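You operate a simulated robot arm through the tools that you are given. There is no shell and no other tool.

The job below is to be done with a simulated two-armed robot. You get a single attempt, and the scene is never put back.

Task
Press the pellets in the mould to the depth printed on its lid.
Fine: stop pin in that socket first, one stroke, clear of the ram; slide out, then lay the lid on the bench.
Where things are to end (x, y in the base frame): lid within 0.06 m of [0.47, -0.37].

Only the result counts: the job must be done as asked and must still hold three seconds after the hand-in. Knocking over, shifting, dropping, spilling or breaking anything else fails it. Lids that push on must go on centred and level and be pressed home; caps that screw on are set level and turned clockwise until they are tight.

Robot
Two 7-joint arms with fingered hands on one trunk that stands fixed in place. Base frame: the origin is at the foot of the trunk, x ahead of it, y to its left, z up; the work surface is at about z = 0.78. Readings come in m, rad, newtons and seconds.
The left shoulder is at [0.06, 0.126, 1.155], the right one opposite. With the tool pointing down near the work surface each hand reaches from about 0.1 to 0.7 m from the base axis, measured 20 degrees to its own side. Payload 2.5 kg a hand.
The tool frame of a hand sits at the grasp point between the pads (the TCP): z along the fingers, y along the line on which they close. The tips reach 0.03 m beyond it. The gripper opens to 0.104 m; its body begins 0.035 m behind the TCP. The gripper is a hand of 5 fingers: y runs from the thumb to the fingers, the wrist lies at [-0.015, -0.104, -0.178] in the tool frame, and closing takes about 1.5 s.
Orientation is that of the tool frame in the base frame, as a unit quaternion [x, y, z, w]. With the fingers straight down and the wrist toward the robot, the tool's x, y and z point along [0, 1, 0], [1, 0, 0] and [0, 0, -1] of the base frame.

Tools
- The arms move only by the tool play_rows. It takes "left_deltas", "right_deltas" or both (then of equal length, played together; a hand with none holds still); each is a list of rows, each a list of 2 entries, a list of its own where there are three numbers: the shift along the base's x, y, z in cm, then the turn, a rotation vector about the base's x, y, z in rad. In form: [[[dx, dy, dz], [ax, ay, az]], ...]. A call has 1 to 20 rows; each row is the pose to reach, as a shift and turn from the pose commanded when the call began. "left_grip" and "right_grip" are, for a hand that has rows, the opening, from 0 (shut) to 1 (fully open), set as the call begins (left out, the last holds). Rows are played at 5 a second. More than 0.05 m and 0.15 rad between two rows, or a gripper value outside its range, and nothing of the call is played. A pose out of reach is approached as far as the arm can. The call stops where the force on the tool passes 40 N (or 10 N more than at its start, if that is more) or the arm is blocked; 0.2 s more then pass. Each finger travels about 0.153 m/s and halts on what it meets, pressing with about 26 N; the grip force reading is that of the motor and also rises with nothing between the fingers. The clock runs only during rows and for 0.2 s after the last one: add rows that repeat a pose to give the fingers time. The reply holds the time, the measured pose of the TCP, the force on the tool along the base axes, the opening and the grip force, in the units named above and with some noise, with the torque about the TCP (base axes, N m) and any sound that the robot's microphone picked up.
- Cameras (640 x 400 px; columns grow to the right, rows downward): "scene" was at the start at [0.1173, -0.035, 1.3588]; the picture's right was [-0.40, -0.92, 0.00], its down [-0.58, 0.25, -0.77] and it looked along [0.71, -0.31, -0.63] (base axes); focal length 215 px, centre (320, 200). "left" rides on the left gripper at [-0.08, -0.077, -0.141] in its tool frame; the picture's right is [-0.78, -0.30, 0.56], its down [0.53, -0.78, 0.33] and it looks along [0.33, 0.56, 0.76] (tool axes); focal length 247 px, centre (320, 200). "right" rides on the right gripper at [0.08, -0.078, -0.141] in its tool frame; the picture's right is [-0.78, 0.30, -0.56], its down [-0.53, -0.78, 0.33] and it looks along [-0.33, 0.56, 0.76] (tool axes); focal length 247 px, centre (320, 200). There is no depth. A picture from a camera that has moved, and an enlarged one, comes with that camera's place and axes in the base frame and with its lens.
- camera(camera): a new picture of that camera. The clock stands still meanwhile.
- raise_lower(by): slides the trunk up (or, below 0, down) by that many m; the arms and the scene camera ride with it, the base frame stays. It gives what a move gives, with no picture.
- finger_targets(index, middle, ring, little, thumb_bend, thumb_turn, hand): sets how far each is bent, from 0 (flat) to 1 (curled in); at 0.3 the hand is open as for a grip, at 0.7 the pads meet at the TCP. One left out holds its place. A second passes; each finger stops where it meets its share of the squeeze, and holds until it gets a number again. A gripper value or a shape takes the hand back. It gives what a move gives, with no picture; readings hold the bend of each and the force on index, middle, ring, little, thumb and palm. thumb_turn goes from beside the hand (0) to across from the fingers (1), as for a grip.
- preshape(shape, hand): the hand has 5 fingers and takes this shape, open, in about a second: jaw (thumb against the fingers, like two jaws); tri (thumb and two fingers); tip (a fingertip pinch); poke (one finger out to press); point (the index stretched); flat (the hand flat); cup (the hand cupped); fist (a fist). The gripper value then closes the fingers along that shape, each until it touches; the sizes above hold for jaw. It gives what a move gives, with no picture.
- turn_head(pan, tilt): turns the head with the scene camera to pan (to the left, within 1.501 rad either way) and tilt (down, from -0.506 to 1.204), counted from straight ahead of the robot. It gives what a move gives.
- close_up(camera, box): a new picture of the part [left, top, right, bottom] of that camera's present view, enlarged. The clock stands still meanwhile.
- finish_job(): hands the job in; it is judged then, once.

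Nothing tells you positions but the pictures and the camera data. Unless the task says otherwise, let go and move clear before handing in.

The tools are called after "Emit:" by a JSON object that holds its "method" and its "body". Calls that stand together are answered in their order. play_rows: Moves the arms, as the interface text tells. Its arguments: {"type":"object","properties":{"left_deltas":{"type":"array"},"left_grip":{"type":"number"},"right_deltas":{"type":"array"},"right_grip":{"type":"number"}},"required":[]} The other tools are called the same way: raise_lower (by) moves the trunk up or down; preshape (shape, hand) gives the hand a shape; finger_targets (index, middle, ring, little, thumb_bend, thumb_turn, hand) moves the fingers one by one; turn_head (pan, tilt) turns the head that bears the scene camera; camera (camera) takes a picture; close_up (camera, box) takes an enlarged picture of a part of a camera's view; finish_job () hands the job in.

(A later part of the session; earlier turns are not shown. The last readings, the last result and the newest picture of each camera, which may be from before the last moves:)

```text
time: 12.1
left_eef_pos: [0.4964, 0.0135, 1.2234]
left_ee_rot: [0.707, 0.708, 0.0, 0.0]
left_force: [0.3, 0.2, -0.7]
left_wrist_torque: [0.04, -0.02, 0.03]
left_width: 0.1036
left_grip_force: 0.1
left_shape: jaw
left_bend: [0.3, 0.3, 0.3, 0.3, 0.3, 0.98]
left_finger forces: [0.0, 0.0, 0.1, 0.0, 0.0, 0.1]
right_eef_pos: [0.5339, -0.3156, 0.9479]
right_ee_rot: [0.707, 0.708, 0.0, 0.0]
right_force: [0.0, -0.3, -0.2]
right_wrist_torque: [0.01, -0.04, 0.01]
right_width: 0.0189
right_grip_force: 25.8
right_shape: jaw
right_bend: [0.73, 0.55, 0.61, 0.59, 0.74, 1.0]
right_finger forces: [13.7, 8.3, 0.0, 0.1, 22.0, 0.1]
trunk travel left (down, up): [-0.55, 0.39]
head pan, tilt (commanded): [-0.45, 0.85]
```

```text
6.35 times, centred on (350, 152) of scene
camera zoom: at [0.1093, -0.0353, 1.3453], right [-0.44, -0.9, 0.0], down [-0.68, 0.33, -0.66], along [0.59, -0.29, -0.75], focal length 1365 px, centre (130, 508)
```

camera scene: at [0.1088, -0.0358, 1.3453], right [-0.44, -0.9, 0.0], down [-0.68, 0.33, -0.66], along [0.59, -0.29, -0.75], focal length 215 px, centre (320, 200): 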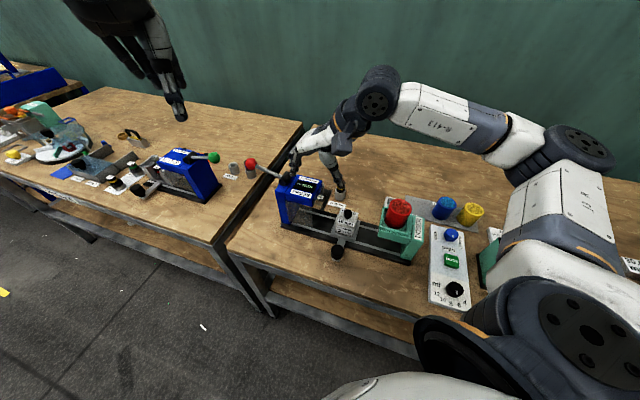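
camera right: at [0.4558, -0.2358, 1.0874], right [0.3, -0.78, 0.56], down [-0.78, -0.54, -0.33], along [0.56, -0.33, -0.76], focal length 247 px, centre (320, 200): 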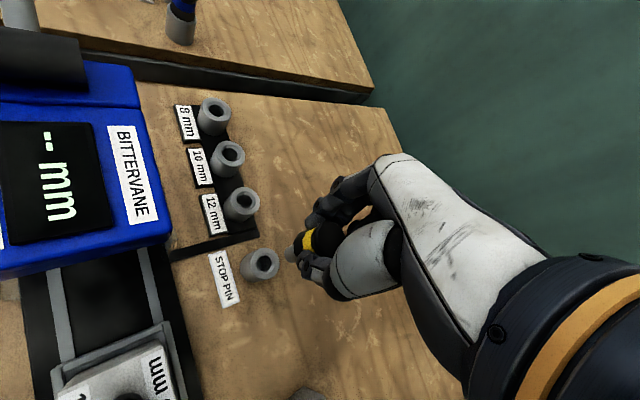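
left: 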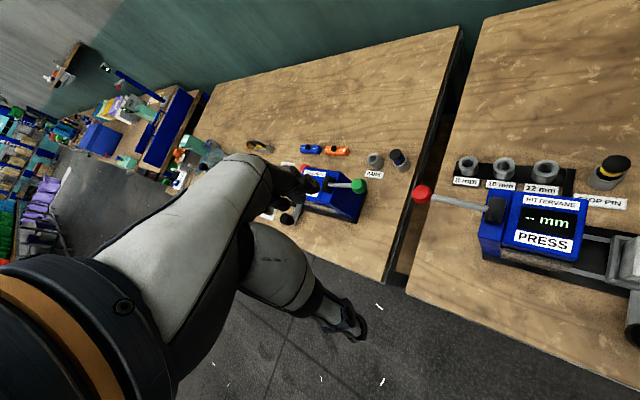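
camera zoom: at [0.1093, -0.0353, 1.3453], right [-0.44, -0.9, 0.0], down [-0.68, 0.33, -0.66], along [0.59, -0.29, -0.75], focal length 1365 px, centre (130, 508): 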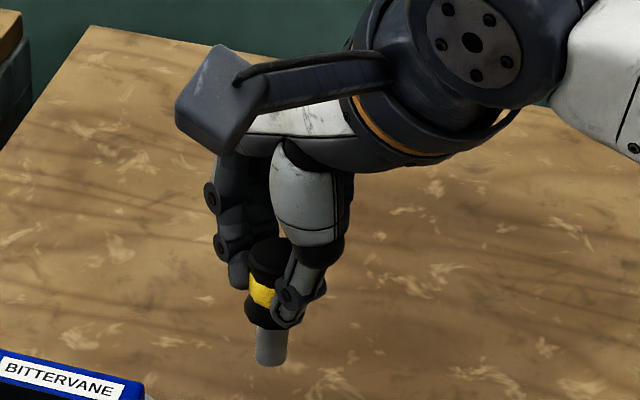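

The pin is out and hanging vertical. I now measure the vector from the empty holder to the 10 mm socket in one view.

Emit:
{"method": "close_up", "body": {"camera": "right", "box": [170, 90, 290, 165]}}

Emit:
{"method": "close_up", "body": {"camera": "right", "box": [190, 220, 310, 295]}}

Emit:
{"method": "close_up", "body": {"camera": "left", "box": [440, 130, 560, 205]}}

Emit:
{"method": "close_up", "body": {"camera": "left", "box": [520, 130, 640, 205]}}

```text
5.33 times, centred on (230, 128) of right
camera zoom: at [0.4558, -0.2358, 1.0874], right [0.3, -0.78, 0.56], down [-0.78, -0.54, -0.33], along [0.56, -0.33, -0.76], focal length 1317 px, centre (800, 587)
```

zoom: 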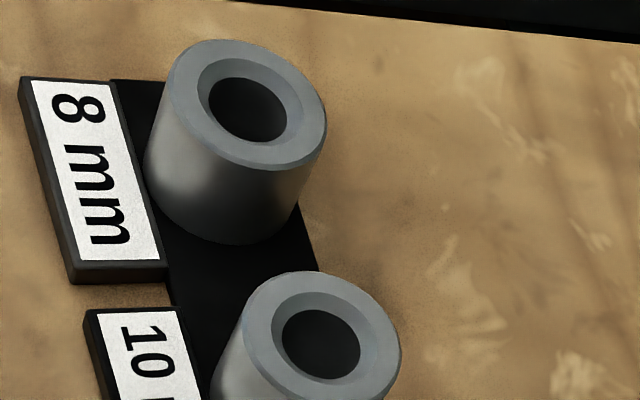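

```text
5.33 times, centred on (250, 258) of right
camera zoom: at [0.4558, -0.2358, 1.0874], right [0.3, -0.78, 0.56], down [-0.78, -0.54, -0.33], along [0.56, -0.33, -0.76], focal length 1317 px, centre (693, -107)
```

zoom: 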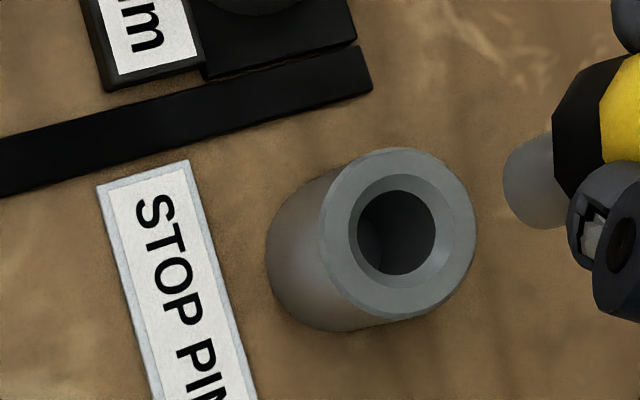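

```text
5.33 times, centred on (500, 168) of left
camera zoom: at [0.4197, -0.0676, 1.3641], right [-0.3, -0.78, -0.56], down [-0.78, 0.53, -0.33], along [0.56, 0.33, -0.76], focal length 1317 px, centre (-640, 373)
```

zoom: 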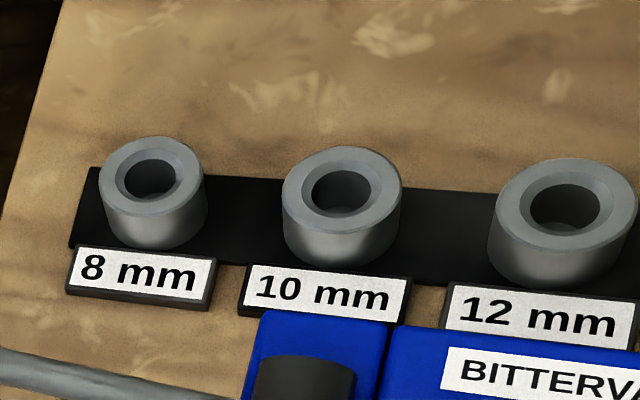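

```text
5.33 times, centred on (580, 168) of left
camera zoom: at [0.4197, -0.0676, 1.3641], right [-0.3, -0.78, -0.56], down [-0.78, 0.53, -0.33], along [0.56, 0.33, -0.76], focal length 1317 px, centre (-1067, 373)
```

zoom: 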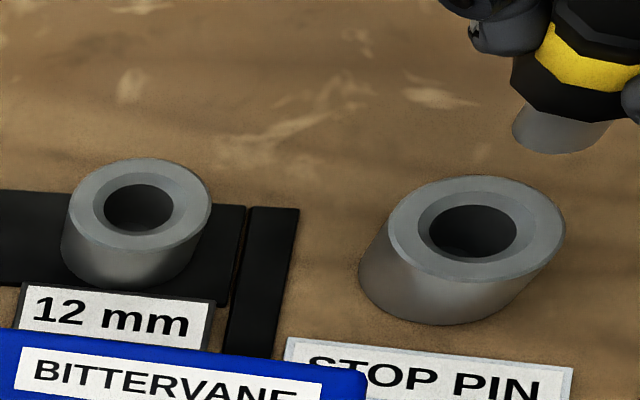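

The empty holder triangulates to (0.535, -0.317) and the 10 mm socket to (0.633, -0.221), which is an offset of (+9.8, +9.6) cm. I'll carry the pin across at height and verify before inserting.

Emit:
{"method": "play_rows", "body": {"right_deltas": [[[2.5, 2.4, 0], [0, 0, 0]], [[5, 4.8, 0], [0, 0, 0]], [[7.5, 7.2, 0], [0, 0, 0]], [[9.77, 9.58, 0], [0, 0, 0]], [[9.77, 9.58, 0], [0, 0, 0]], [[9.77, 9.58, 0], [0, 0, 0]]]}}

Emit:
{"method": "camera", "body": {"camera": "right"}}

Emit:
{"method": "close_up", "body": {"camera": "left", "box": [400, 70, 600, 195]}}

Emit:
{"method": "close_up", "body": {"camera": "right", "box": [200, 190, 360, 290]}}

```text
time: 13.5
left_eef_pos: [0.4982, 0.0137, 1.2231]
left_ee_rot: [0.707, 0.707, 0.0, -0.001]
left_force: [0.1, -0.3, -1.0]
left_wrist_torque: [0.02, 0.0, 0.02]
left_width: 0.1038
left_grip_force: 0.1
left_shape: jaw
left_bend: [0.3, 0.3, 0.3, 0.3, 0.3, 0.98]
left_finger forces: [0.0, 0.0, 0.0, 0.0, 0.1, 0.0]
right_eef_pos: [0.6321, -0.2184, 0.9476]
right_ee_rot: [0.707, 0.707, 0.001, -0.001]
right_force: [-0.1, 0.8, -0.9]
right_wrist_torque: [0.01, 0.02, -0.03]
right_width: 0.0191
right_grip_force: 26.1
right_shape: jaw
right_bend: [0.73, 0.55, 0.61, 0.59, 0.74, 1.0]
right_finger forces: [13.6, 8.3, 0.0, 0.0, 22.0, 0.0]
trunk travel left (down, up): [-0.55, 0.39]
head pan, tilt (commanded): [-0.45, 0.85]
```

```text
taken
camera right: at [0.5544, -0.1393, 1.088], right [0.3, -0.78, 0.56], down [-0.78, -0.54, -0.33], along [0.56, -0.33, -0.76], focal length 247 px, centre (320, 200)
```

right: 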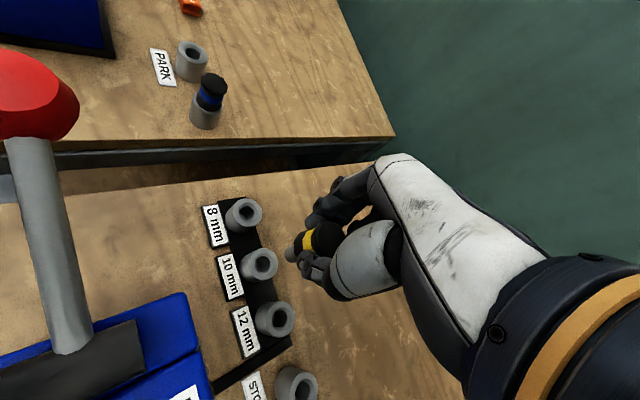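

```text
3.20 times, centred on (500, 132) of left
camera zoom: at [0.4197, -0.0675, 1.3641], right [-0.3, -0.78, -0.56], down [-0.78, 0.53, -0.33], along [0.56, 0.33, -0.76], focal length 790 px, centre (-256, 416)
```

zoom: 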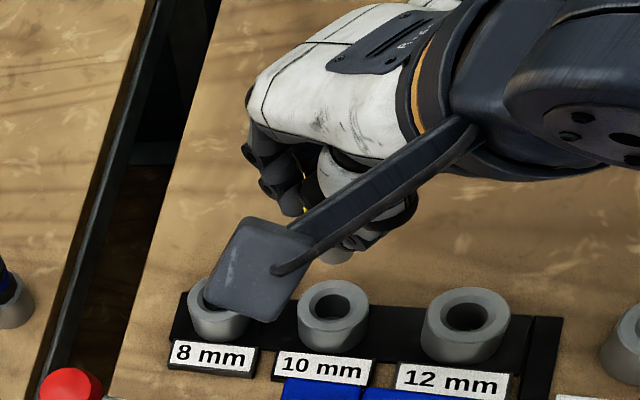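

```text
4.00 times, centred on (280, 240) of right
camera zoom: at [0.5544, -0.1393, 1.088], right [0.3, -0.78, 0.56], down [-0.78, -0.54, -0.33], along [0.56, -0.33, -0.76], focal length 988 px, centre (480, 40)
```

zoom: 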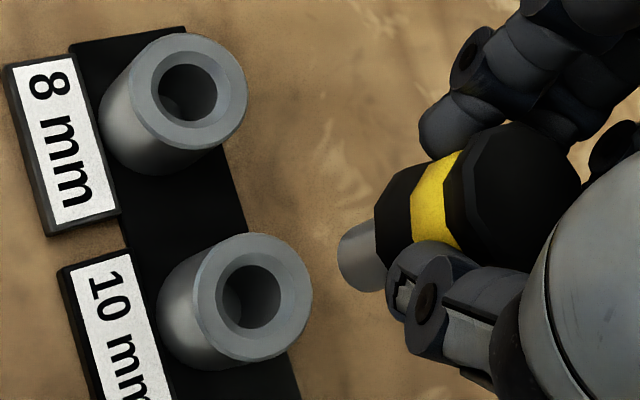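

The socket now sits at the same image position that the holder did, within half a pixel, so the pin is aligned. I'm lowering it slowly into the 10 mm socket.

Emit:
{"method": "play_rows", "body": {"right_deltas": [[[0, 0, -2], [0, 0, 0]], [[0, 0, -4], [0, 0, 0]], [[0, 0, -5.5], [0, 0, 0]], [[0, 0, -6.5], [0, 0, 0]], [[0, 0, -7.2], [0, 0, 0]], [[0, 0, -7.9], [0, 0, 0]], [[0, 0, -8.5], [0, 0, 0]], [[0, 0, -9], [0, 0, 0]], [[0, 0, -9.3], [0, 0, 0]], [[0, 0, -9.3], [0, 0, 0]]]}}

Emit:
{"method": "camera", "body": {"camera": "right"}}

Emit:
{"method": "close_up", "body": {"camera": "left", "box": [400, 70, 600, 195]}}

Emit:
{"method": "close_up", "body": {"camera": "right", "box": [200, 190, 360, 290]}}

```text
time: 15.7
left_eef_pos: [0.4965, 0.014, 1.2245]
left_ee_rot: [0.708, 0.707, 0.0, 0.0]
left_force: [-0.6, -0.3, 0.0]
left_wrist_torque: [0.02, 0.02, 0.02]
left_width: 0.1038
left_grip_force: 0.1
left_shape: jaw
left_bend: [0.3, 0.3, 0.3, 0.3, 0.3, 0.98]
left_finger forces: [0.1, 0.0, 0.0, 0.0, 0.0, 0.0]
right_eef_pos: [0.6305, -0.2179, 0.8561]
right_ee_rot: [0.706, 0.708, 0.002, 0.0]
right_force: [-2.0, 1.9, 6.1]
right_wrist_torque: [0.03, -0.02, 0.01]
right_width: 0.019
right_grip_force: 25.7
right_shape: jaw
right_bend: [0.73, 0.55, 0.61, 0.59, 0.74, 1.0]
right_finger forces: [13.8, 8.2, 0.0, 0.1, 24.3, 0.1]
trunk travel left (down, up): [-0.55, 0.39]
head pan, tilt (commanded): [-0.45, 0.85]
```

```text
taken
camera right: at [0.553, -0.1387, 0.9962], right [0.3, -0.78, 0.56], down [-0.77, -0.54, -0.34], along [0.56, -0.33, -0.76], focal length 247 px, centre (320, 200)
```

right: 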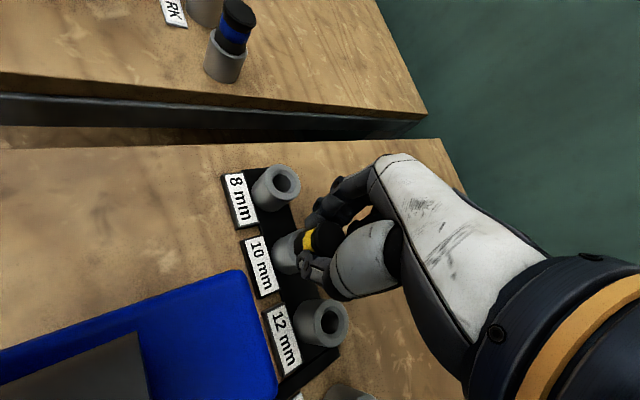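

```text
3.20 times, centred on (500, 132) of left
camera zoom: at [0.4187, -0.067, 1.3647], right [-0.3, -0.78, -0.56], down [-0.78, 0.53, -0.33], along [0.56, 0.33, -0.76], focal length 790 px, centre (-256, 416)
```

zoom: 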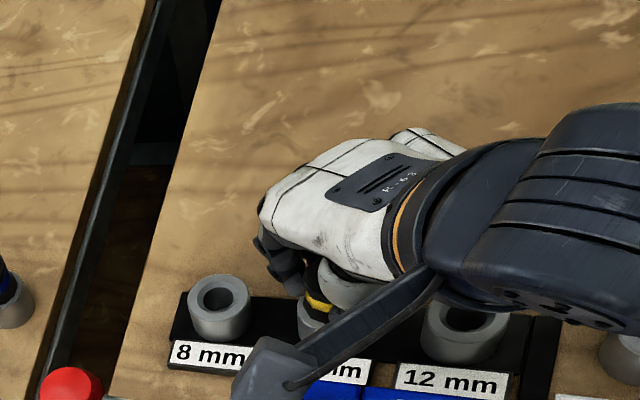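

```text
4.00 times, centred on (280, 240) of right
camera zoom: at [0.553, -0.1387, 0.9962], right [0.3, -0.78, 0.56], down [-0.77, -0.54, -0.34], along [0.56, -0.33, -0.76], focal length 988 px, centre (480, 40)
```

zoom: 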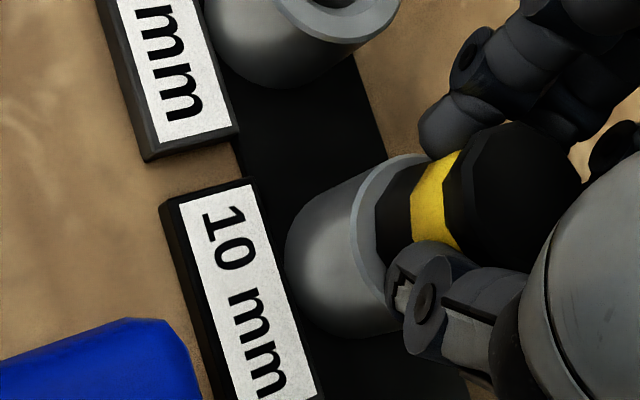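

The pin is in the 10 mm socket with a light upward reaction of 6 N. I'll press a few millimetres more to be sure it's seated.

Emit:
{"method": "play_rows", "body": {"right_deltas": [[[0, 0, -0.2], [0, 0, 0]], [[0, 0, -0.4], [0, 0, 0]], [[0, 0, -0.4], [0, 0, 0]]]}}

Emit:
{"method": "close_up", "body": {"camera": "right", "box": [200, 190, 360, 290]}}

```text
time: 16.5
left_eef_pos: [0.495, 0.0147, 1.2245]
left_ee_rot: [0.707, 0.707, 0.0, 0.001]
left_force: [0.4, 0.2, 0.4]
left_wrist_torque: [0.02, 0.01, 0.01]
left_width: 0.1035
left_grip_force: 0.0
left_shape: jaw
left_bend: [0.3, 0.3, 0.3, 0.3, 0.3, 0.98]
left_finger forces: [0.1, 0.0, 0.0, 0.0, 0.1, 0.0]
right_eef_pos: [0.6311, -0.2179, 0.8548]
right_ee_rot: [0.706, 0.708, 0.003, 0.003]
right_force: [-5.1, 2.2, 22.1]
right_wrist_torque: [0.03, -0.06, 0.02]
right_width: 0.0202
right_grip_force: 26.4
right_shape: jaw
right_bend: [0.73, 0.55, 0.61, 0.59, 0.74, 1.0]
right_finger forces: [15.1, 9.2, 0.0, 0.1, 29.0, 0.1]
trunk travel left (down, up): [-0.55, 0.39]
head pan, tilt (commanded): [-0.45, 0.85]
```

```text
4.00 times, centred on (280, 240) of right
camera zoom: at [0.5522, -0.1386, 0.9944], right [0.29, -0.78, 0.56], down [-0.77, -0.54, -0.34], along [0.56, -0.33, -0.76], focal length 988 px, centre (480, 40)
```

zoom: 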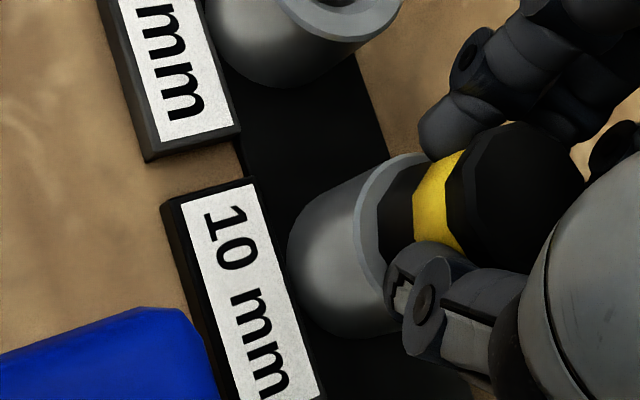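

The pin is fully seated (22 N at the stop). I'll relax the push, open the fingers part way, and lift straight off.

Emit:
{"method": "play_rows", "body": {"right_deltas": [[[0, 0, 0.4], [0, 0, 0]], [[0, 0, 0.4], [0, 0, 0]]]}}

Emit:
{"method": "play_rows", "body": {"right_deltas": [[[0, 0, 0], [0, 0, 0]], [[0, 0, 0], [0, 0, 0]], [[0, 0, 0], [0, 0, 0]], [[0, 0, 0], [0, 0, 0]], [[0, 0, 0], [0, 0, 0]]], "right_grip": 0.5}}

Emit:
{"method": "close_up", "body": {"camera": "right", "box": [200, 190, 360, 290]}}

Emit:
{"method": "close_up", "body": {"camera": "left", "box": [400, 70, 600, 195]}}

```text
time: 17.1
left_eef_pos: [0.4977, 0.0137, 1.2241]
left_ee_rot: [0.707, 0.707, -0.001, 0.001]
left_force: [-0.5, 0.1, -0.6]
left_wrist_torque: [0.04, -0.04, 0.02]
left_width: 0.1034
left_grip_force: 0.1
left_shape: jaw
left_bend: [0.3, 0.3, 0.3, 0.3, 0.3, 0.98]
left_finger forces: [0.1, 0.0, 0.1, 0.0, 0.0, 0.0]
right_eef_pos: [0.6301, -0.2178, 0.8556]
right_ee_rot: [0.707, 0.708, 0.001, 0.0]
right_force: [1.0, 4.1, 11.2]
right_wrist_torque: [0.08, -0.17, 0.03]
right_width: 0.0201
right_grip_force: 26.0
right_shape: jaw
right_bend: [0.73, 0.54, 0.61, 0.59, 0.75, 1.0]
right_finger forces: [16.1, 9.2, 0.1, 0.0, 24.5, 0.0]
trunk travel left (down, up): [-0.55, 0.39]
head pan, tilt (commanded): [-0.45, 0.85]
```

```text
time: 18.3
left_eef_pos: [0.4981, 0.0136, 1.2229]
left_ee_rot: [0.707, 0.707, 0.0, 0.0]
left_force: [0.4, 0.8, -0.1]
left_wrist_torque: [-0.02, -0.01, -0.01]
left_width: 0.1037
left_grip_force: 0.0
left_shape: jaw
left_bend: [0.3, 0.3, 0.3, 0.3, 0.3, 0.98]
left_finger forces: [0.1, 0.0, 0.1, 0.0, 0.0, 0.0]
right_eef_pos: [0.6329, -0.2184, 0.8544]
right_ee_rot: [0.706, 0.708, 0.001, -0.001]
right_force: [-0.5, 0.4, 0.0]
right_wrist_torque: [-0.04, -0.01, -0.02]
right_width: 0.0513
right_grip_force: 0.0
right_shape: jaw
right_bend: [0.74, 0.45, 0.41, 0.41, 0.7, 1.0]
right_finger forces: [0.0, 0.0, 0.1, 0.0, 0.0, 0.1]
trunk travel left (down, up): [-0.55, 0.39]
head pan, tilt (commanded): [-0.45, 0.85]
```

```text
4.00 times, centred on (280, 240) of right
camera zoom: at [0.5535, -0.1396, 0.9944], right [0.3, -0.78, 0.56], down [-0.78, -0.54, -0.33], along [0.56, -0.33, -0.76], focal length 988 px, centre (480, 40)
```

zoom: 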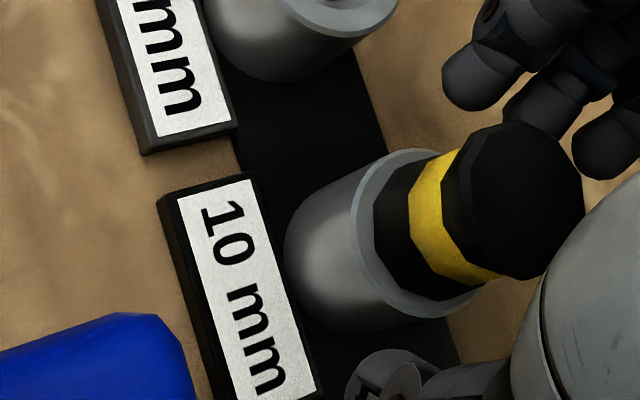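

```text
3.20 times, centred on (500, 132) of left
camera zoom: at [0.4196, -0.0675, 1.3641], right [-0.3, -0.78, -0.56], down [-0.78, 0.53, -0.33], along [0.56, 0.33, -0.76], focal length 790 px, centre (-256, 416)
```

zoom: 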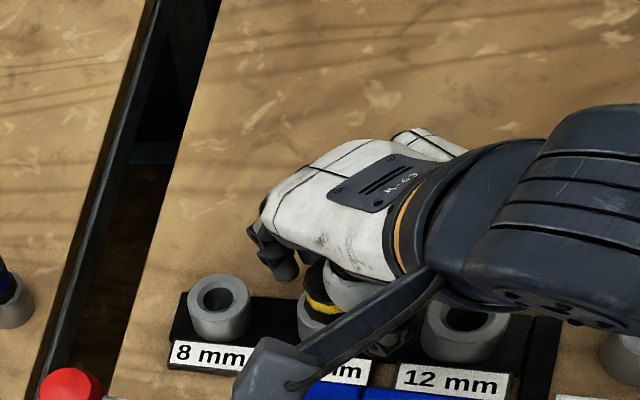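

The pin stands free in the socket and finger forces are zero. I'll lift slowly while watching the forces.

Emit:
{"method": "play_rows", "body": {"right_deltas": [[[0, 0, 0.5], [0, 0, 0]], [[0, 0, 1.0], [0, 0, 0]], [[0, 0, 1.0], [0, 0, 0]]], "right_grip": 0.7}}

Emit:
{"method": "camera", "body": {"camera": "right"}}

```text
time: 19.1
left_eef_pos: [0.4977, 0.0141, 1.2231]
left_ee_rot: [0.707, 0.707, 0.0, 0.0]
left_force: [-0.5, -0.3, -0.2]
left_wrist_torque: [0.0, 0.01, 0.01]
left_width: 0.1037
left_grip_force: 0.1
left_shape: jaw
left_bend: [0.3, 0.3, 0.3, 0.3, 0.3, 0.98]
left_finger forces: [0.1, 0.0, 0.1, 0.0, 0.0, 0.0]
right_eef_pos: [0.6315, -0.2179, 0.8637]
right_ee_rot: [0.707, 0.708, 0.001, -0.001]
right_force: [-0.3, 0.4, 0.2]
right_wrist_torque: [0.02, 0.03, -0.01]
right_width: 0.0722
right_grip_force: 0.1
right_shape: jaw
right_bend: [0.27, 0.37, 0.34, 0.35, 0.58, 0.99]
right_finger forces: [0.0, 0.0, 0.0, 0.1, 0.0, 0.0]
trunk travel left (down, up): [-0.55, 0.39]
head pan, tilt (commanded): [-0.45, 0.85]
```

```text
taken
camera right: at [0.5535, -0.1398, 1.0044], right [0.3, -0.78, 0.56], down [-0.78, -0.54, -0.33], along [0.56, -0.33, -0.76], focal length 247 px, centre (320, 200)
```

right: 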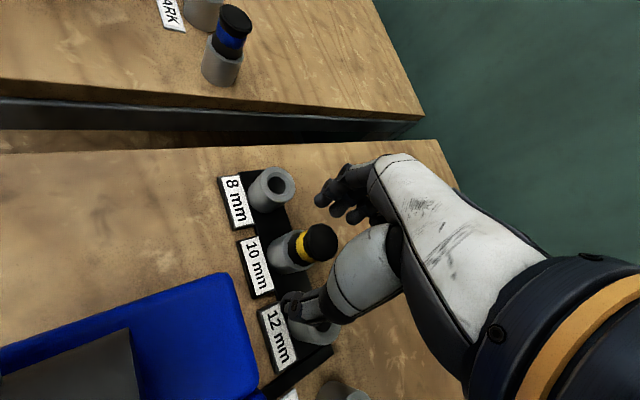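

The pin is standing alone in the 10 mm socket. I'll raise the right hand and carry it back around the press to look at the carriage handle.

Emit:
{"method": "play_rows", "body": {"right_deltas": [[[0, 0, 4], [0, 0, 0]], [[0, 0, 8], [0, 0, 0]], [[0, 0, 12], [0, 0, 0]], [[0, 0, 16], [0, 0, 0]], [[0, 0, 19], [0, 0, 0]], [[-4, -2, 19], [0, 0, 0]], [[-8, -3, 19], [0, 0, 0]], [[-12, -4, 19], [0, 0, 0]], [[-16, -4, 19], [0, 0, 0]], [[-20, -4, 19], [0, 0, 0]], [[-24, -3, 19], [0, 0, 0]], [[-28, 0, 19], [0, 0, 0]], [[-29.6, 2, 18], [0, 0, 0]], [[-29.6, 2, 18], [0, 0, 0]]], "right_grip": 1}}

Emit:
{"method": "camera", "body": {"camera": "right"}}

Emit:
{"method": "camera", "body": {"camera": "left"}}

Emit:
{"method": "camera", "body": {"camera": "scene"}}

```text
time: 22.1
left_eef_pos: [0.4982, 0.0138, 1.2244]
left_ee_rot: [0.706, 0.708, 0.0, 0.0]
left_force: [0.5, -0.1, -0.2]
left_wrist_torque: [-0.05, 0.01, -0.01]
left_width: 0.1034
left_grip_force: 0.1
left_shape: jaw
left_bend: [0.3, 0.3, 0.3, 0.3, 0.3, 0.98]
left_finger forces: [0.0, 0.0, 0.0, 0.0, 0.1, 0.0]
right_eef_pos: [0.3511, -0.2013, 1.0502]
right_ee_rot: [0.706, 0.708, 0.0, 0.0]
right_force: [-0.1, -0.8, 0.1]
right_wrist_torque: [0.03, -0.02, 0.0]
right_width: 0.1036
right_grip_force: 0.1
right_shape: jaw
right_bend: [0.3, 0.3, 0.3, 0.3, 0.3, 0.98]
right_finger forces: [0.1, 0.0, 0.1, 0.1, 0.1, 0.0]
right hand out of reach, approached as far as the arm can: row 13, 14
trunk travel left (down, up): [-0.55, 0.39]
head pan, tilt (commanded): [-0.45, 0.85]
```

```text
taken
camera right: at [0.2726, -0.1222, 1.1904], right [0.3, -0.78, 0.56], down [-0.78, -0.54, -0.33], along [0.56, -0.33, -0.76], focal length 247 px, centre (320, 200)
```

right: 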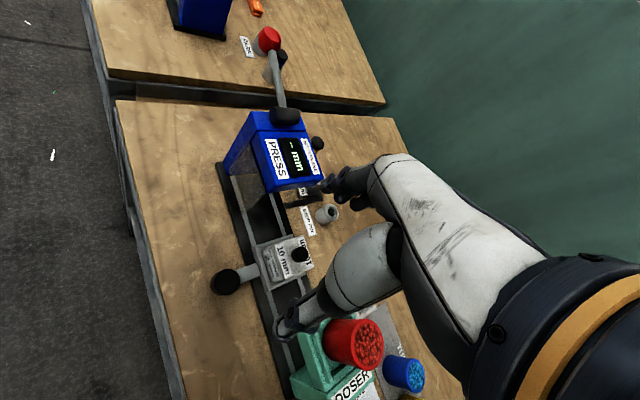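

```text
taken
camera left: at [0.4195, -0.0675, 1.3642], right [-0.3, -0.78, -0.56], down [-0.78, 0.53, -0.33], along [0.56, 0.33, -0.76], focal length 247 px, centre (320, 200)
```

left: 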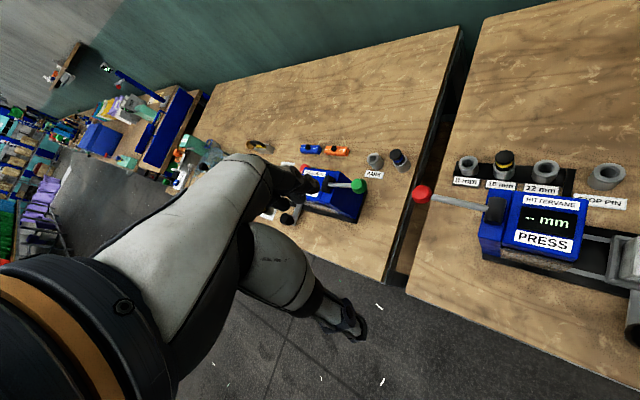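

```text
taken
camera scene: at [0.1091, -0.0353, 1.3453], right [-0.44, -0.9, 0.0], down [-0.68, 0.33, -0.66], along [0.59, -0.29, -0.75], focal length 215 px, centre (320, 200)
```

scene: 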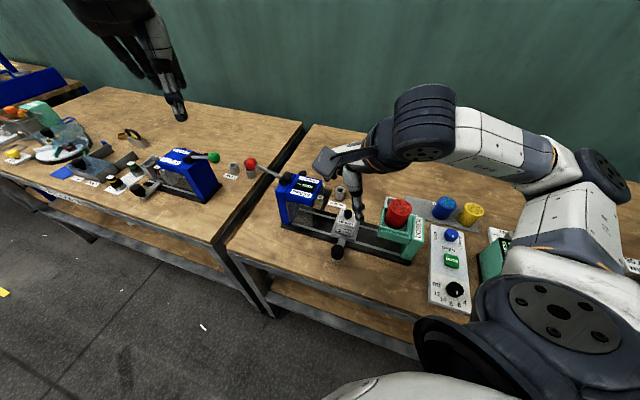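

The right arm is too folded to reach the handle from this trunk height, stopping at (0.351, -0.201). I'll raise the trunk to open the elbow and try again.

Emit:
{"method": "raise_lower", "body": {"by": 0.18}}

Emit:
{"method": "play_rows", "body": {"right_deltas": [[[0, 0, -4], [0, 0, 0]], [[0, 0, -8], [0, 0, 0]], [[0, 0, -12], [0, 0, 0]], [[0, 0, -16], [0, 0, 0]], [[-1.6, 1, -18], [0, 0, 0]], [[-1.6, 1, -18], [0, 0, 0]]]}}

Emit:
{"method": "camera", "body": {"camera": "right"}}

Emit:
{"method": "camera", "body": {"camera": "scene"}}

```text
time: 24.1
left_eef_pos: [0.4979, 0.0143, 1.4029]
left_ee_rot: [0.707, 0.707, 0.0, -0.001]
left_force: [0.9, -0.2, 0.2]
left_wrist_torque: [0.01, 0.0, 0.0]
left_width: 0.1036
left_grip_force: 0.1
left_shape: jaw
left_bend: [0.3, 0.3, 0.3, 0.3, 0.3, 0.98]
left_finger forces: [0.0, 0.0, 0.0, 0.0, 0.0, 0.0]
right_eef_pos: [0.3516, -0.2008, 1.2292]
right_ee_rot: [0.707, 0.707, 0.0, -0.001]
right_force: [-0.7, -0.4, 0.1]
right_wrist_torque: [0.01, 0.02, 0.0]
right_width: 0.1038
right_grip_force: 0.0
right_shape: jaw
right_bend: [0.3, 0.3, 0.3, 0.3, 0.3, 0.98]
right_finger forces: [0.0, 0.1, 0.0, 0.0, 0.0, 0.0]
trunk travel left (down, up): [-0.73, 0.21]
head pan, tilt (commanded): [-0.45, 0.85]
```

```text
time: 25.5
left_eef_pos: [0.4981, 0.0135, 1.4041]
left_ee_rot: [0.707, 0.707, 0.0, 0.0]
left_force: [0.5, 0.2, -0.1]
left_wrist_torque: [-0.01, -0.01, 0.0]
left_width: 0.1036
left_grip_force: 0.0
left_shape: jaw
left_bend: [0.3, 0.3, 0.3, 0.3, 0.3, 0.98]
left_finger forces: [0.0, 0.0, 0.0, 0.0, 0.1, 0.1]
right_eef_pos: [0.336, -0.1914, 1.0477]
right_ee_rot: [0.706, 0.708, 0.0, 0.0]
right_force: [-1.4, -0.1, -0.6]
right_wrist_torque: [-0.02, 0.0, 0.03]
right_width: 0.1037
right_grip_force: 0.1
right_shape: jaw
right_bend: [0.3, 0.3, 0.3, 0.3, 0.3, 0.98]
right_finger forces: [0.1, 0.0, 0.0, 0.1, 0.0, 0.0]
right hand out of reach, approached as far as the arm can: row 1, 2, 3
trunk travel left (down, up): [-0.73, 0.21]
head pan, tilt (commanded): [-0.45, 0.85]
```

```text
taken
camera right: at [0.257, -0.1124, 1.1892], right [0.3, -0.78, 0.55], down [-0.78, -0.54, -0.33], along [0.55, -0.33, -0.76], focal length 247 px, centre (320, 200)
```

right: 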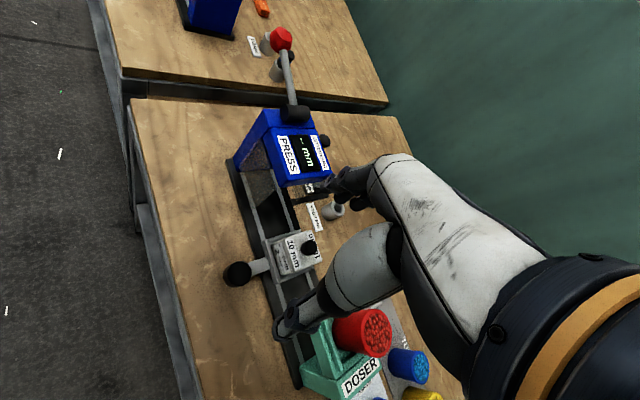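

```text
taken
camera scene: at [0.1093, -0.0353, 1.5253], right [-0.44, -0.9, 0.0], down [-0.68, 0.33, -0.66], along [0.59, -0.29, -0.75], focal length 215 px, centre (320, 200)
```

scene: 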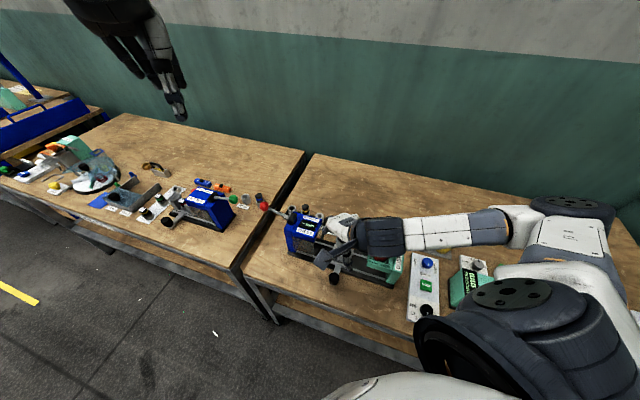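

Raising the trunk worked: the right hand is now at (0.336, -0.191). I'm taking close-ups of the handle and carriage from here.

Emit:
{"method": "close_up", "body": {"camera": "right", "box": [200, 220, 340, 308]}}

Emit:
{"method": "close_up", "body": {"camera": "scene", "box": [270, 200, 410, 288]}}

Emit:
{"method": "close_up", "body": {"camera": "right", "box": [210, 90, 350, 178]}}

Emit:
{"method": "camera", "body": {"camera": "left"}}

```text
4.55 times, centred on (270, 264) of right
camera zoom: at [0.257, -0.1124, 1.1892], right [0.3, -0.78, 0.55], down [-0.78, -0.54, -0.33], along [0.55, -0.33, -0.76], focal length 1123 px, centre (547, -91)
```

zoom: 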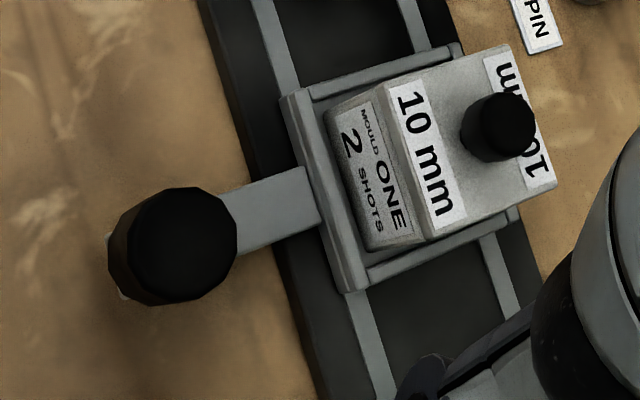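

```text
4.55 times, centred on (340, 244) of scene
camera zoom: at [0.1093, -0.0353, 1.5253], right [-0.44, -0.9, 0.0], down [-0.68, 0.33, -0.66], along [0.59, -0.29, -0.75], focal length 977 px, centre (229, 0)
```

zoom: 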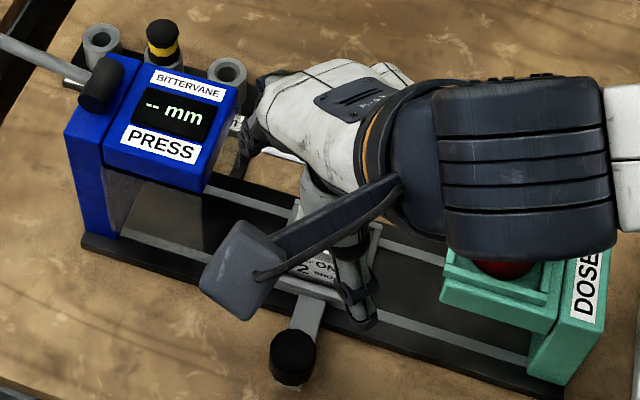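

```text
4.55 times, centred on (280, 134) of right
camera zoom: at [0.257, -0.1124, 1.1892], right [0.3, -0.78, 0.55], down [-0.78, -0.54, -0.33], along [0.55, -0.33, -0.76], focal length 1123 px, centre (502, 500)
```

zoom: 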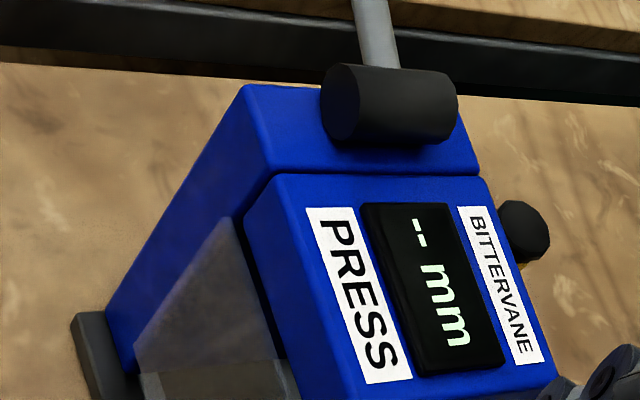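

```text
taken
camera left: at [0.4197, -0.0676, 1.5441], right [-0.3, -0.78, -0.56], down [-0.78, 0.53, -0.33], along [0.56, 0.33, -0.76], focal length 247 px, centre (320, 200)
```

left: 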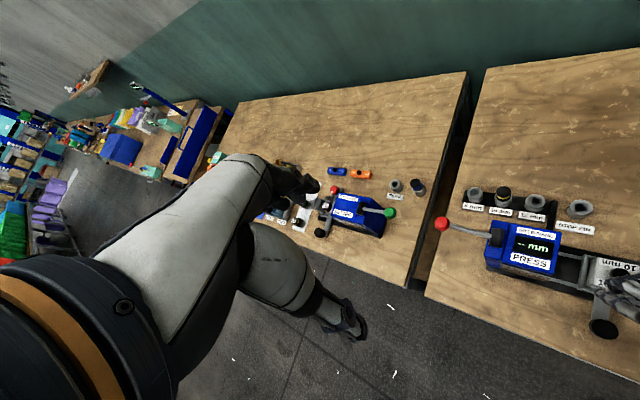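

I need a better look at the clear guard under the press head to see how the handle passes it. Close-ups from the left camera and scene should show that.

Emit:
{"method": "close_up", "body": {"camera": "left", "box": [470, 210, 610, 298]}}

Emit:
{"method": "close_up", "body": {"camera": "scene", "box": [270, 200, 350, 250]}}

Emit:
{"method": "close_up", "body": {"camera": "right", "box": [220, 130, 320, 193]}}

```text
4.55 times, centred on (540, 254) of left
camera zoom: at [0.4197, -0.0676, 1.5441], right [-0.3, -0.78, -0.56], down [-0.78, 0.53, -0.33], along [0.56, 0.33, -0.76], focal length 1123 px, centre (-680, -46)
```

zoom: 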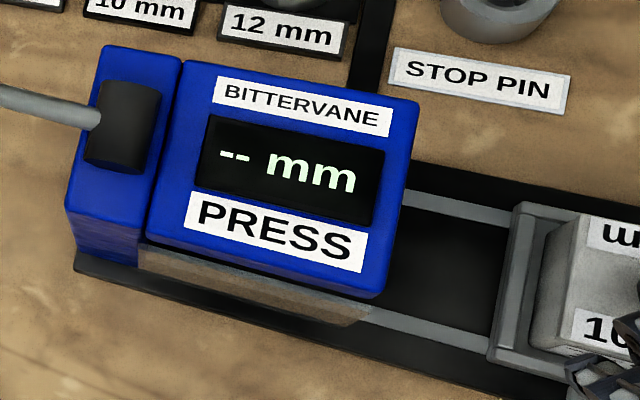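

```text
8.00 times, centred on (310, 225) of scene
camera zoom: at [0.1093, -0.0353, 1.5253], right [-0.44, -0.9, 0.0], down [-0.68, 0.33, -0.66], along [0.59, -0.29, -0.75], focal length 1720 px, centre (400, 0)
```

zoom: 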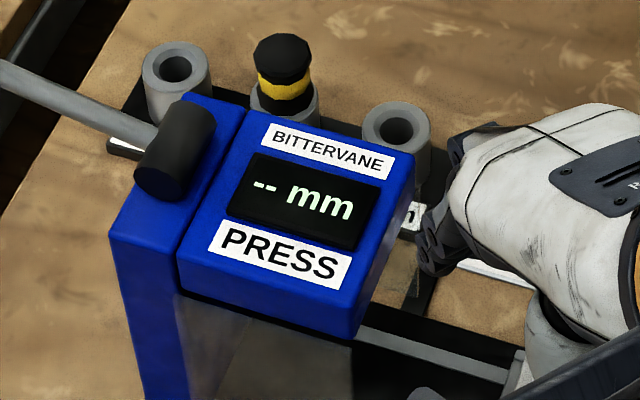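

```text
6.35 times, centred on (270, 162) of right
camera zoom: at [0.257, -0.1124, 1.1892], right [0.3, -0.78, 0.55], down [-0.78, -0.54, -0.33], along [0.55, -0.33, -0.76], focal length 1568 px, centre (638, 444)
```

zoom: 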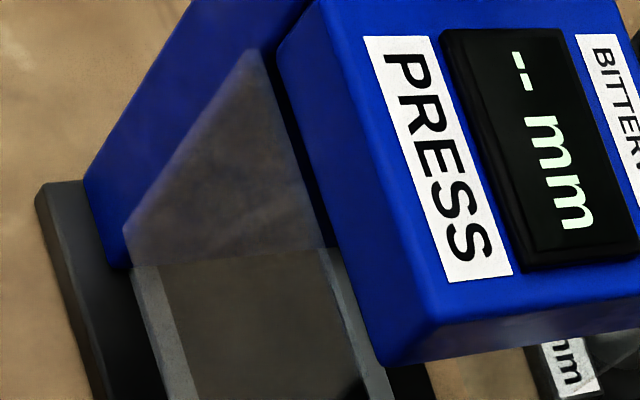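

The knob estimates vary by about a centimetre, so I'm taking one more close-up of it from the left camera.

Emit:
{"method": "close_up", "body": {"camera": "left", "box": [560, 260, 640, 340]}}

Emit:
{"method": "close_up", "body": {"camera": "right", "box": [210, 250, 270, 290]}}

Emit:
{"method": "close_up", "body": {"camera": "scene", "box": [310, 255, 370, 295]}}

```text
5.00 times, centred on (600, 300) of left
camera zoom: at [0.4197, -0.0676, 1.5441], right [-0.3, -0.78, -0.56], down [-0.78, 0.53, -0.33], along [0.56, 0.33, -0.76], focal length 1235 px, centre (-1080, -300)
```

zoom: 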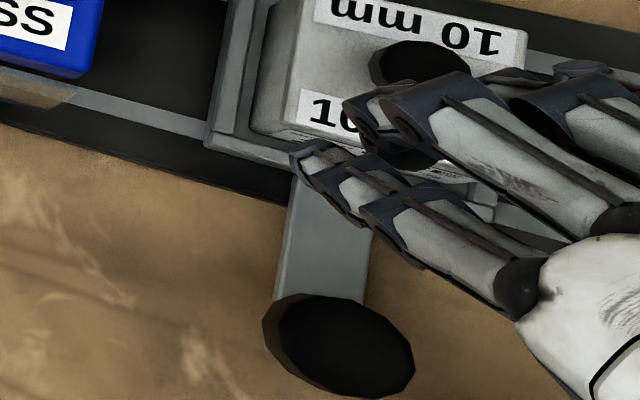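

```text
10.00 times, centred on (240, 270) of right
camera zoom: at [0.257, -0.1124, 1.1892], right [0.3, -0.78, 0.55], down [-0.78, -0.54, -0.33], along [0.55, -0.33, -0.76], focal length 2470 px, centre (1120, -500)
```

zoom: 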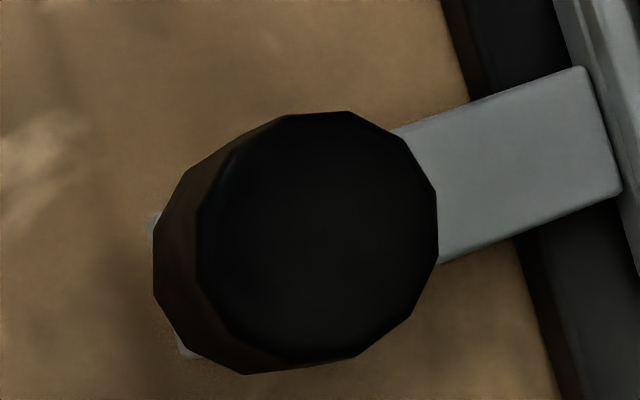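

```text
10.00 times, centred on (340, 275) of scene
camera zoom: at [0.1093, -0.0353, 1.5253], right [-0.44, -0.9, 0.0], down [-0.68, 0.33, -0.66], along [0.59, -0.29, -0.75], focal length 2150 px, centre (120, -550)
```

zoom: 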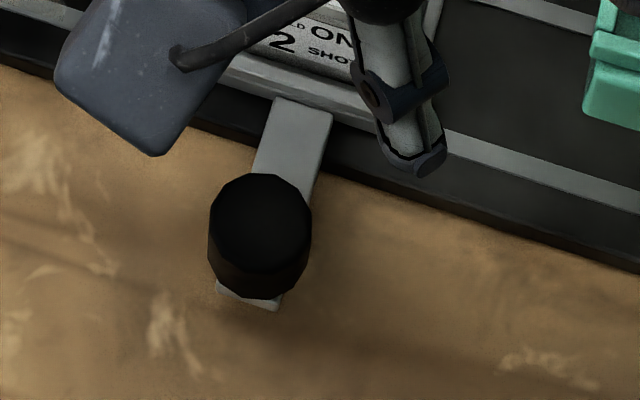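

All three cameras agree on the handle knob: top at (0.334, -0.1945, 0.834) and about 33 mm across. I'll try turning the hand 45° here, so the grip closes along the slide direction.

Emit:
{"method": "play_rows", "body": {"right_deltas": [[[0, 0, -1], [0, 0, 0.13]], [[0, 0, -2], [0, 0, 0.26]], [[0, 0, -3], [0, 0, 0.39]], [[0, 0, -4], [0, 0, 0.52]], [[0, 0, -4], [0, 0, 0.65]], [[0, 0, -4], [0, 0, 0.785]], [[0, 0, -4], [0, 0, 0.785]]]}}

Emit:
{"method": "camera", "body": {"camera": "right"}}

Emit:
{"method": "camera", "body": {"camera": "scene"}}

```text
time: 27.1
left_eef_pos: [0.4977, 0.0139, 1.4026]
left_ee_rot: [0.708, 0.707, 0.0, -0.001]
left_force: [0.3, 0.1, -0.5]
left_wrist_torque: [-0.02, 0.02, 0.01]
left_width: 0.1036
left_grip_force: 0.1
left_shape: jaw
left_bend: [0.3, 0.3, 0.3, 0.3, 0.3, 0.98]
left_finger forces: [0.0, 0.0, 0.1, 0.1, 0.0, 0.1]
right_eef_pos: [0.3338, -0.1914, 1.0103]
right_ee_rot: [0.383, 0.924, 0.0, -0.001]
right_force: [0.5, -0.2, -0.7]
right_wrist_torque: [0.0, -0.01, -0.01]
right_width: 0.1037
right_grip_force: 0.0
right_shape: jaw
right_bend: [0.3, 0.3, 0.3, 0.3, 0.3, 0.98]
right_finger forces: [0.1, 0.0, 0.0, 0.1, 0.0, 0.0]
trunk travel left (down, up): [-0.73, 0.21]
head pan, tilt (commanded): [-0.45, 0.85]
```

```text
taken
camera right: at [0.2231, -0.1903, 1.1504], right [0.76, -0.34, 0.56], down [-0.17, -0.93, -0.33], along [0.63, 0.16, -0.76], focal length 247 px, centre (320, 200)
```

right: 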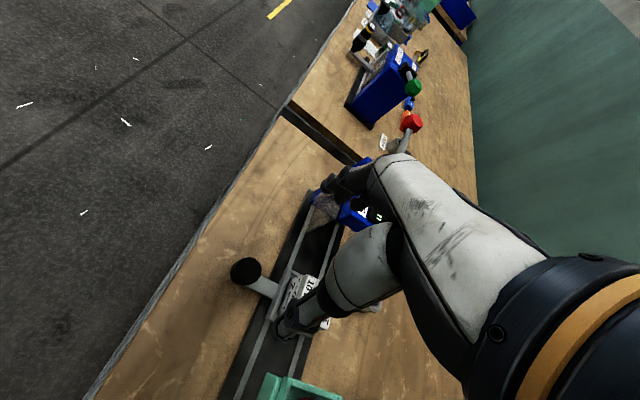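

```text
taken
camera scene: at [0.1091, -0.0352, 1.5253], right [-0.44, -0.9, 0.0], down [-0.68, 0.33, -0.66], along [0.59, -0.29, -0.75], focal length 215 px, centre (320, 200)
```

scene: 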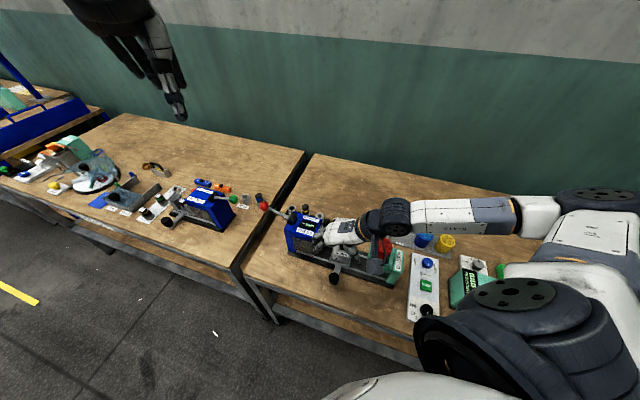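

The 45° yaw is reachable, but on the right hand the ring and little fingers would crowd the carriage and guard. The left hand, mirrored, suits this handle better, so I'll park the right hand high on the right as a lookout.

Emit:
{"method": "play_rows", "body": {"right_deltas": [[[0, -1, 4], [0, 0, -0.13]], [[0, -3, 8], [0, 0, -0.26]], [[1, -6, 12], [0, 0, -0.39]], [[2, -9, 16], [0, 0, -0.52]], [[4, -12, 19], [0, 0, -0.65]], [[5.1, -15, 21], [0, 0, -0.785]], [[5.1, -15, 21], [0, 0, -0.785]]]}}

Emit:
{"method": "camera", "body": {"camera": "right"}}

```text
refused: row 3 steps farther than a row can; nothing moved
```

```text
taken
camera right: at [0.2231, -0.1903, 1.1504], right [0.76, -0.34, 0.56], down [-0.17, -0.93, -0.33], along [0.63, 0.16, -0.76], focal length 247 px, centre (320, 200)
```

right: 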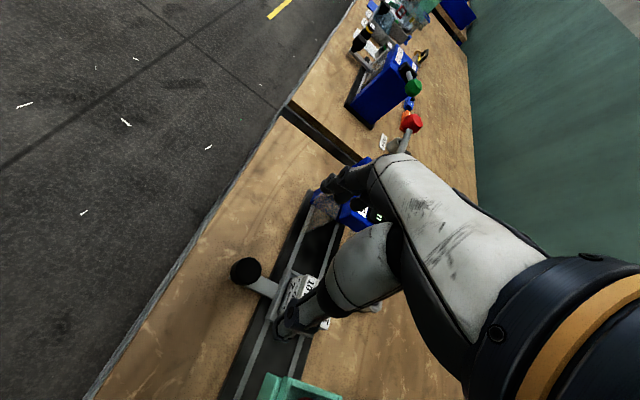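

The move was refused because one step was too long, so nothing moved and the right hand is still over the handle. I'm resending it in smaller steps.

Emit:
{"method": "play_rows", "body": {"right_deltas": [[[0, -1, 4], [0, 0, -0.12]], [[0, -3, 8], [0, 0, -0.24]], [[0, -5, 12], [0, 0, -0.36]], [[1, -7, 16], [0, 0, -0.48]], [[2, -10, 19], [0, 0, -0.6]], [[4, -13, 21], [0, 0, -0.7]], [[5.1, -15, 21], [0, 0, -0.785]], [[5.1, -15, 21], [0, 0, -0.785]]]}}

Emit:
{"method": "camera", "body": {"camera": "right"}}

```text
time: 28.9
left_eef_pos: [0.4976, 0.0126, 1.4026]
left_ee_rot: [0.707, 0.707, 0.0, 0.0]
left_force: [0.3, -0.2, 0.1]
left_wrist_torque: [0.01, 0.02, -0.02]
left_width: 0.1035
left_grip_force: 0.0
left_shape: jaw
left_bend: [0.3, 0.3, 0.3, 0.3, 0.3, 0.98]
left_finger forces: [0.0, 0.0, 0.0, 0.0, 0.1, 0.0]
right_eef_pos: [0.3867, -0.3397, 1.219]
right_ee_rot: [0.707, 0.707, 0.0, -0.001]
right_force: [-0.2, 0.5, 0.1]
right_wrist_torque: [-0.03, 0.02, 0.0]
right_width: 0.104
right_grip_force: 0.0
right_shape: jaw
right_bend: [0.3, 0.3, 0.3, 0.3, 0.3, 0.98]
right_finger forces: [0.0, 0.0, 0.0, 0.0, 0.1, 0.0]
trunk travel left (down, up): [-0.73, 0.21]
head pan, tilt (commanded): [-0.45, 0.85]
```

```text
taken
camera right: at [0.3079, -0.2617, 1.3602], right [0.3, -0.78, 0.56], down [-0.78, -0.53, -0.33], along [0.55, -0.33, -0.76], focal length 247 px, centre (320, 200)
```

right: 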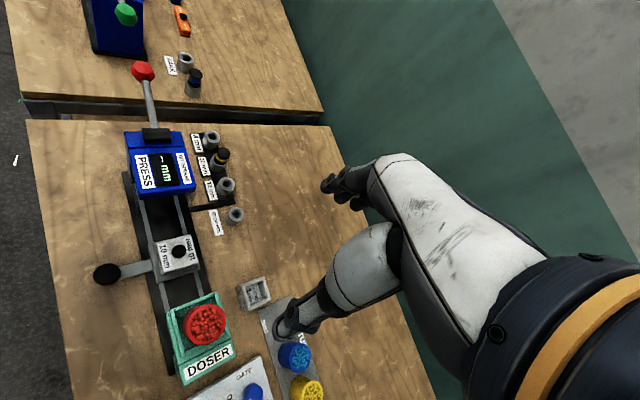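

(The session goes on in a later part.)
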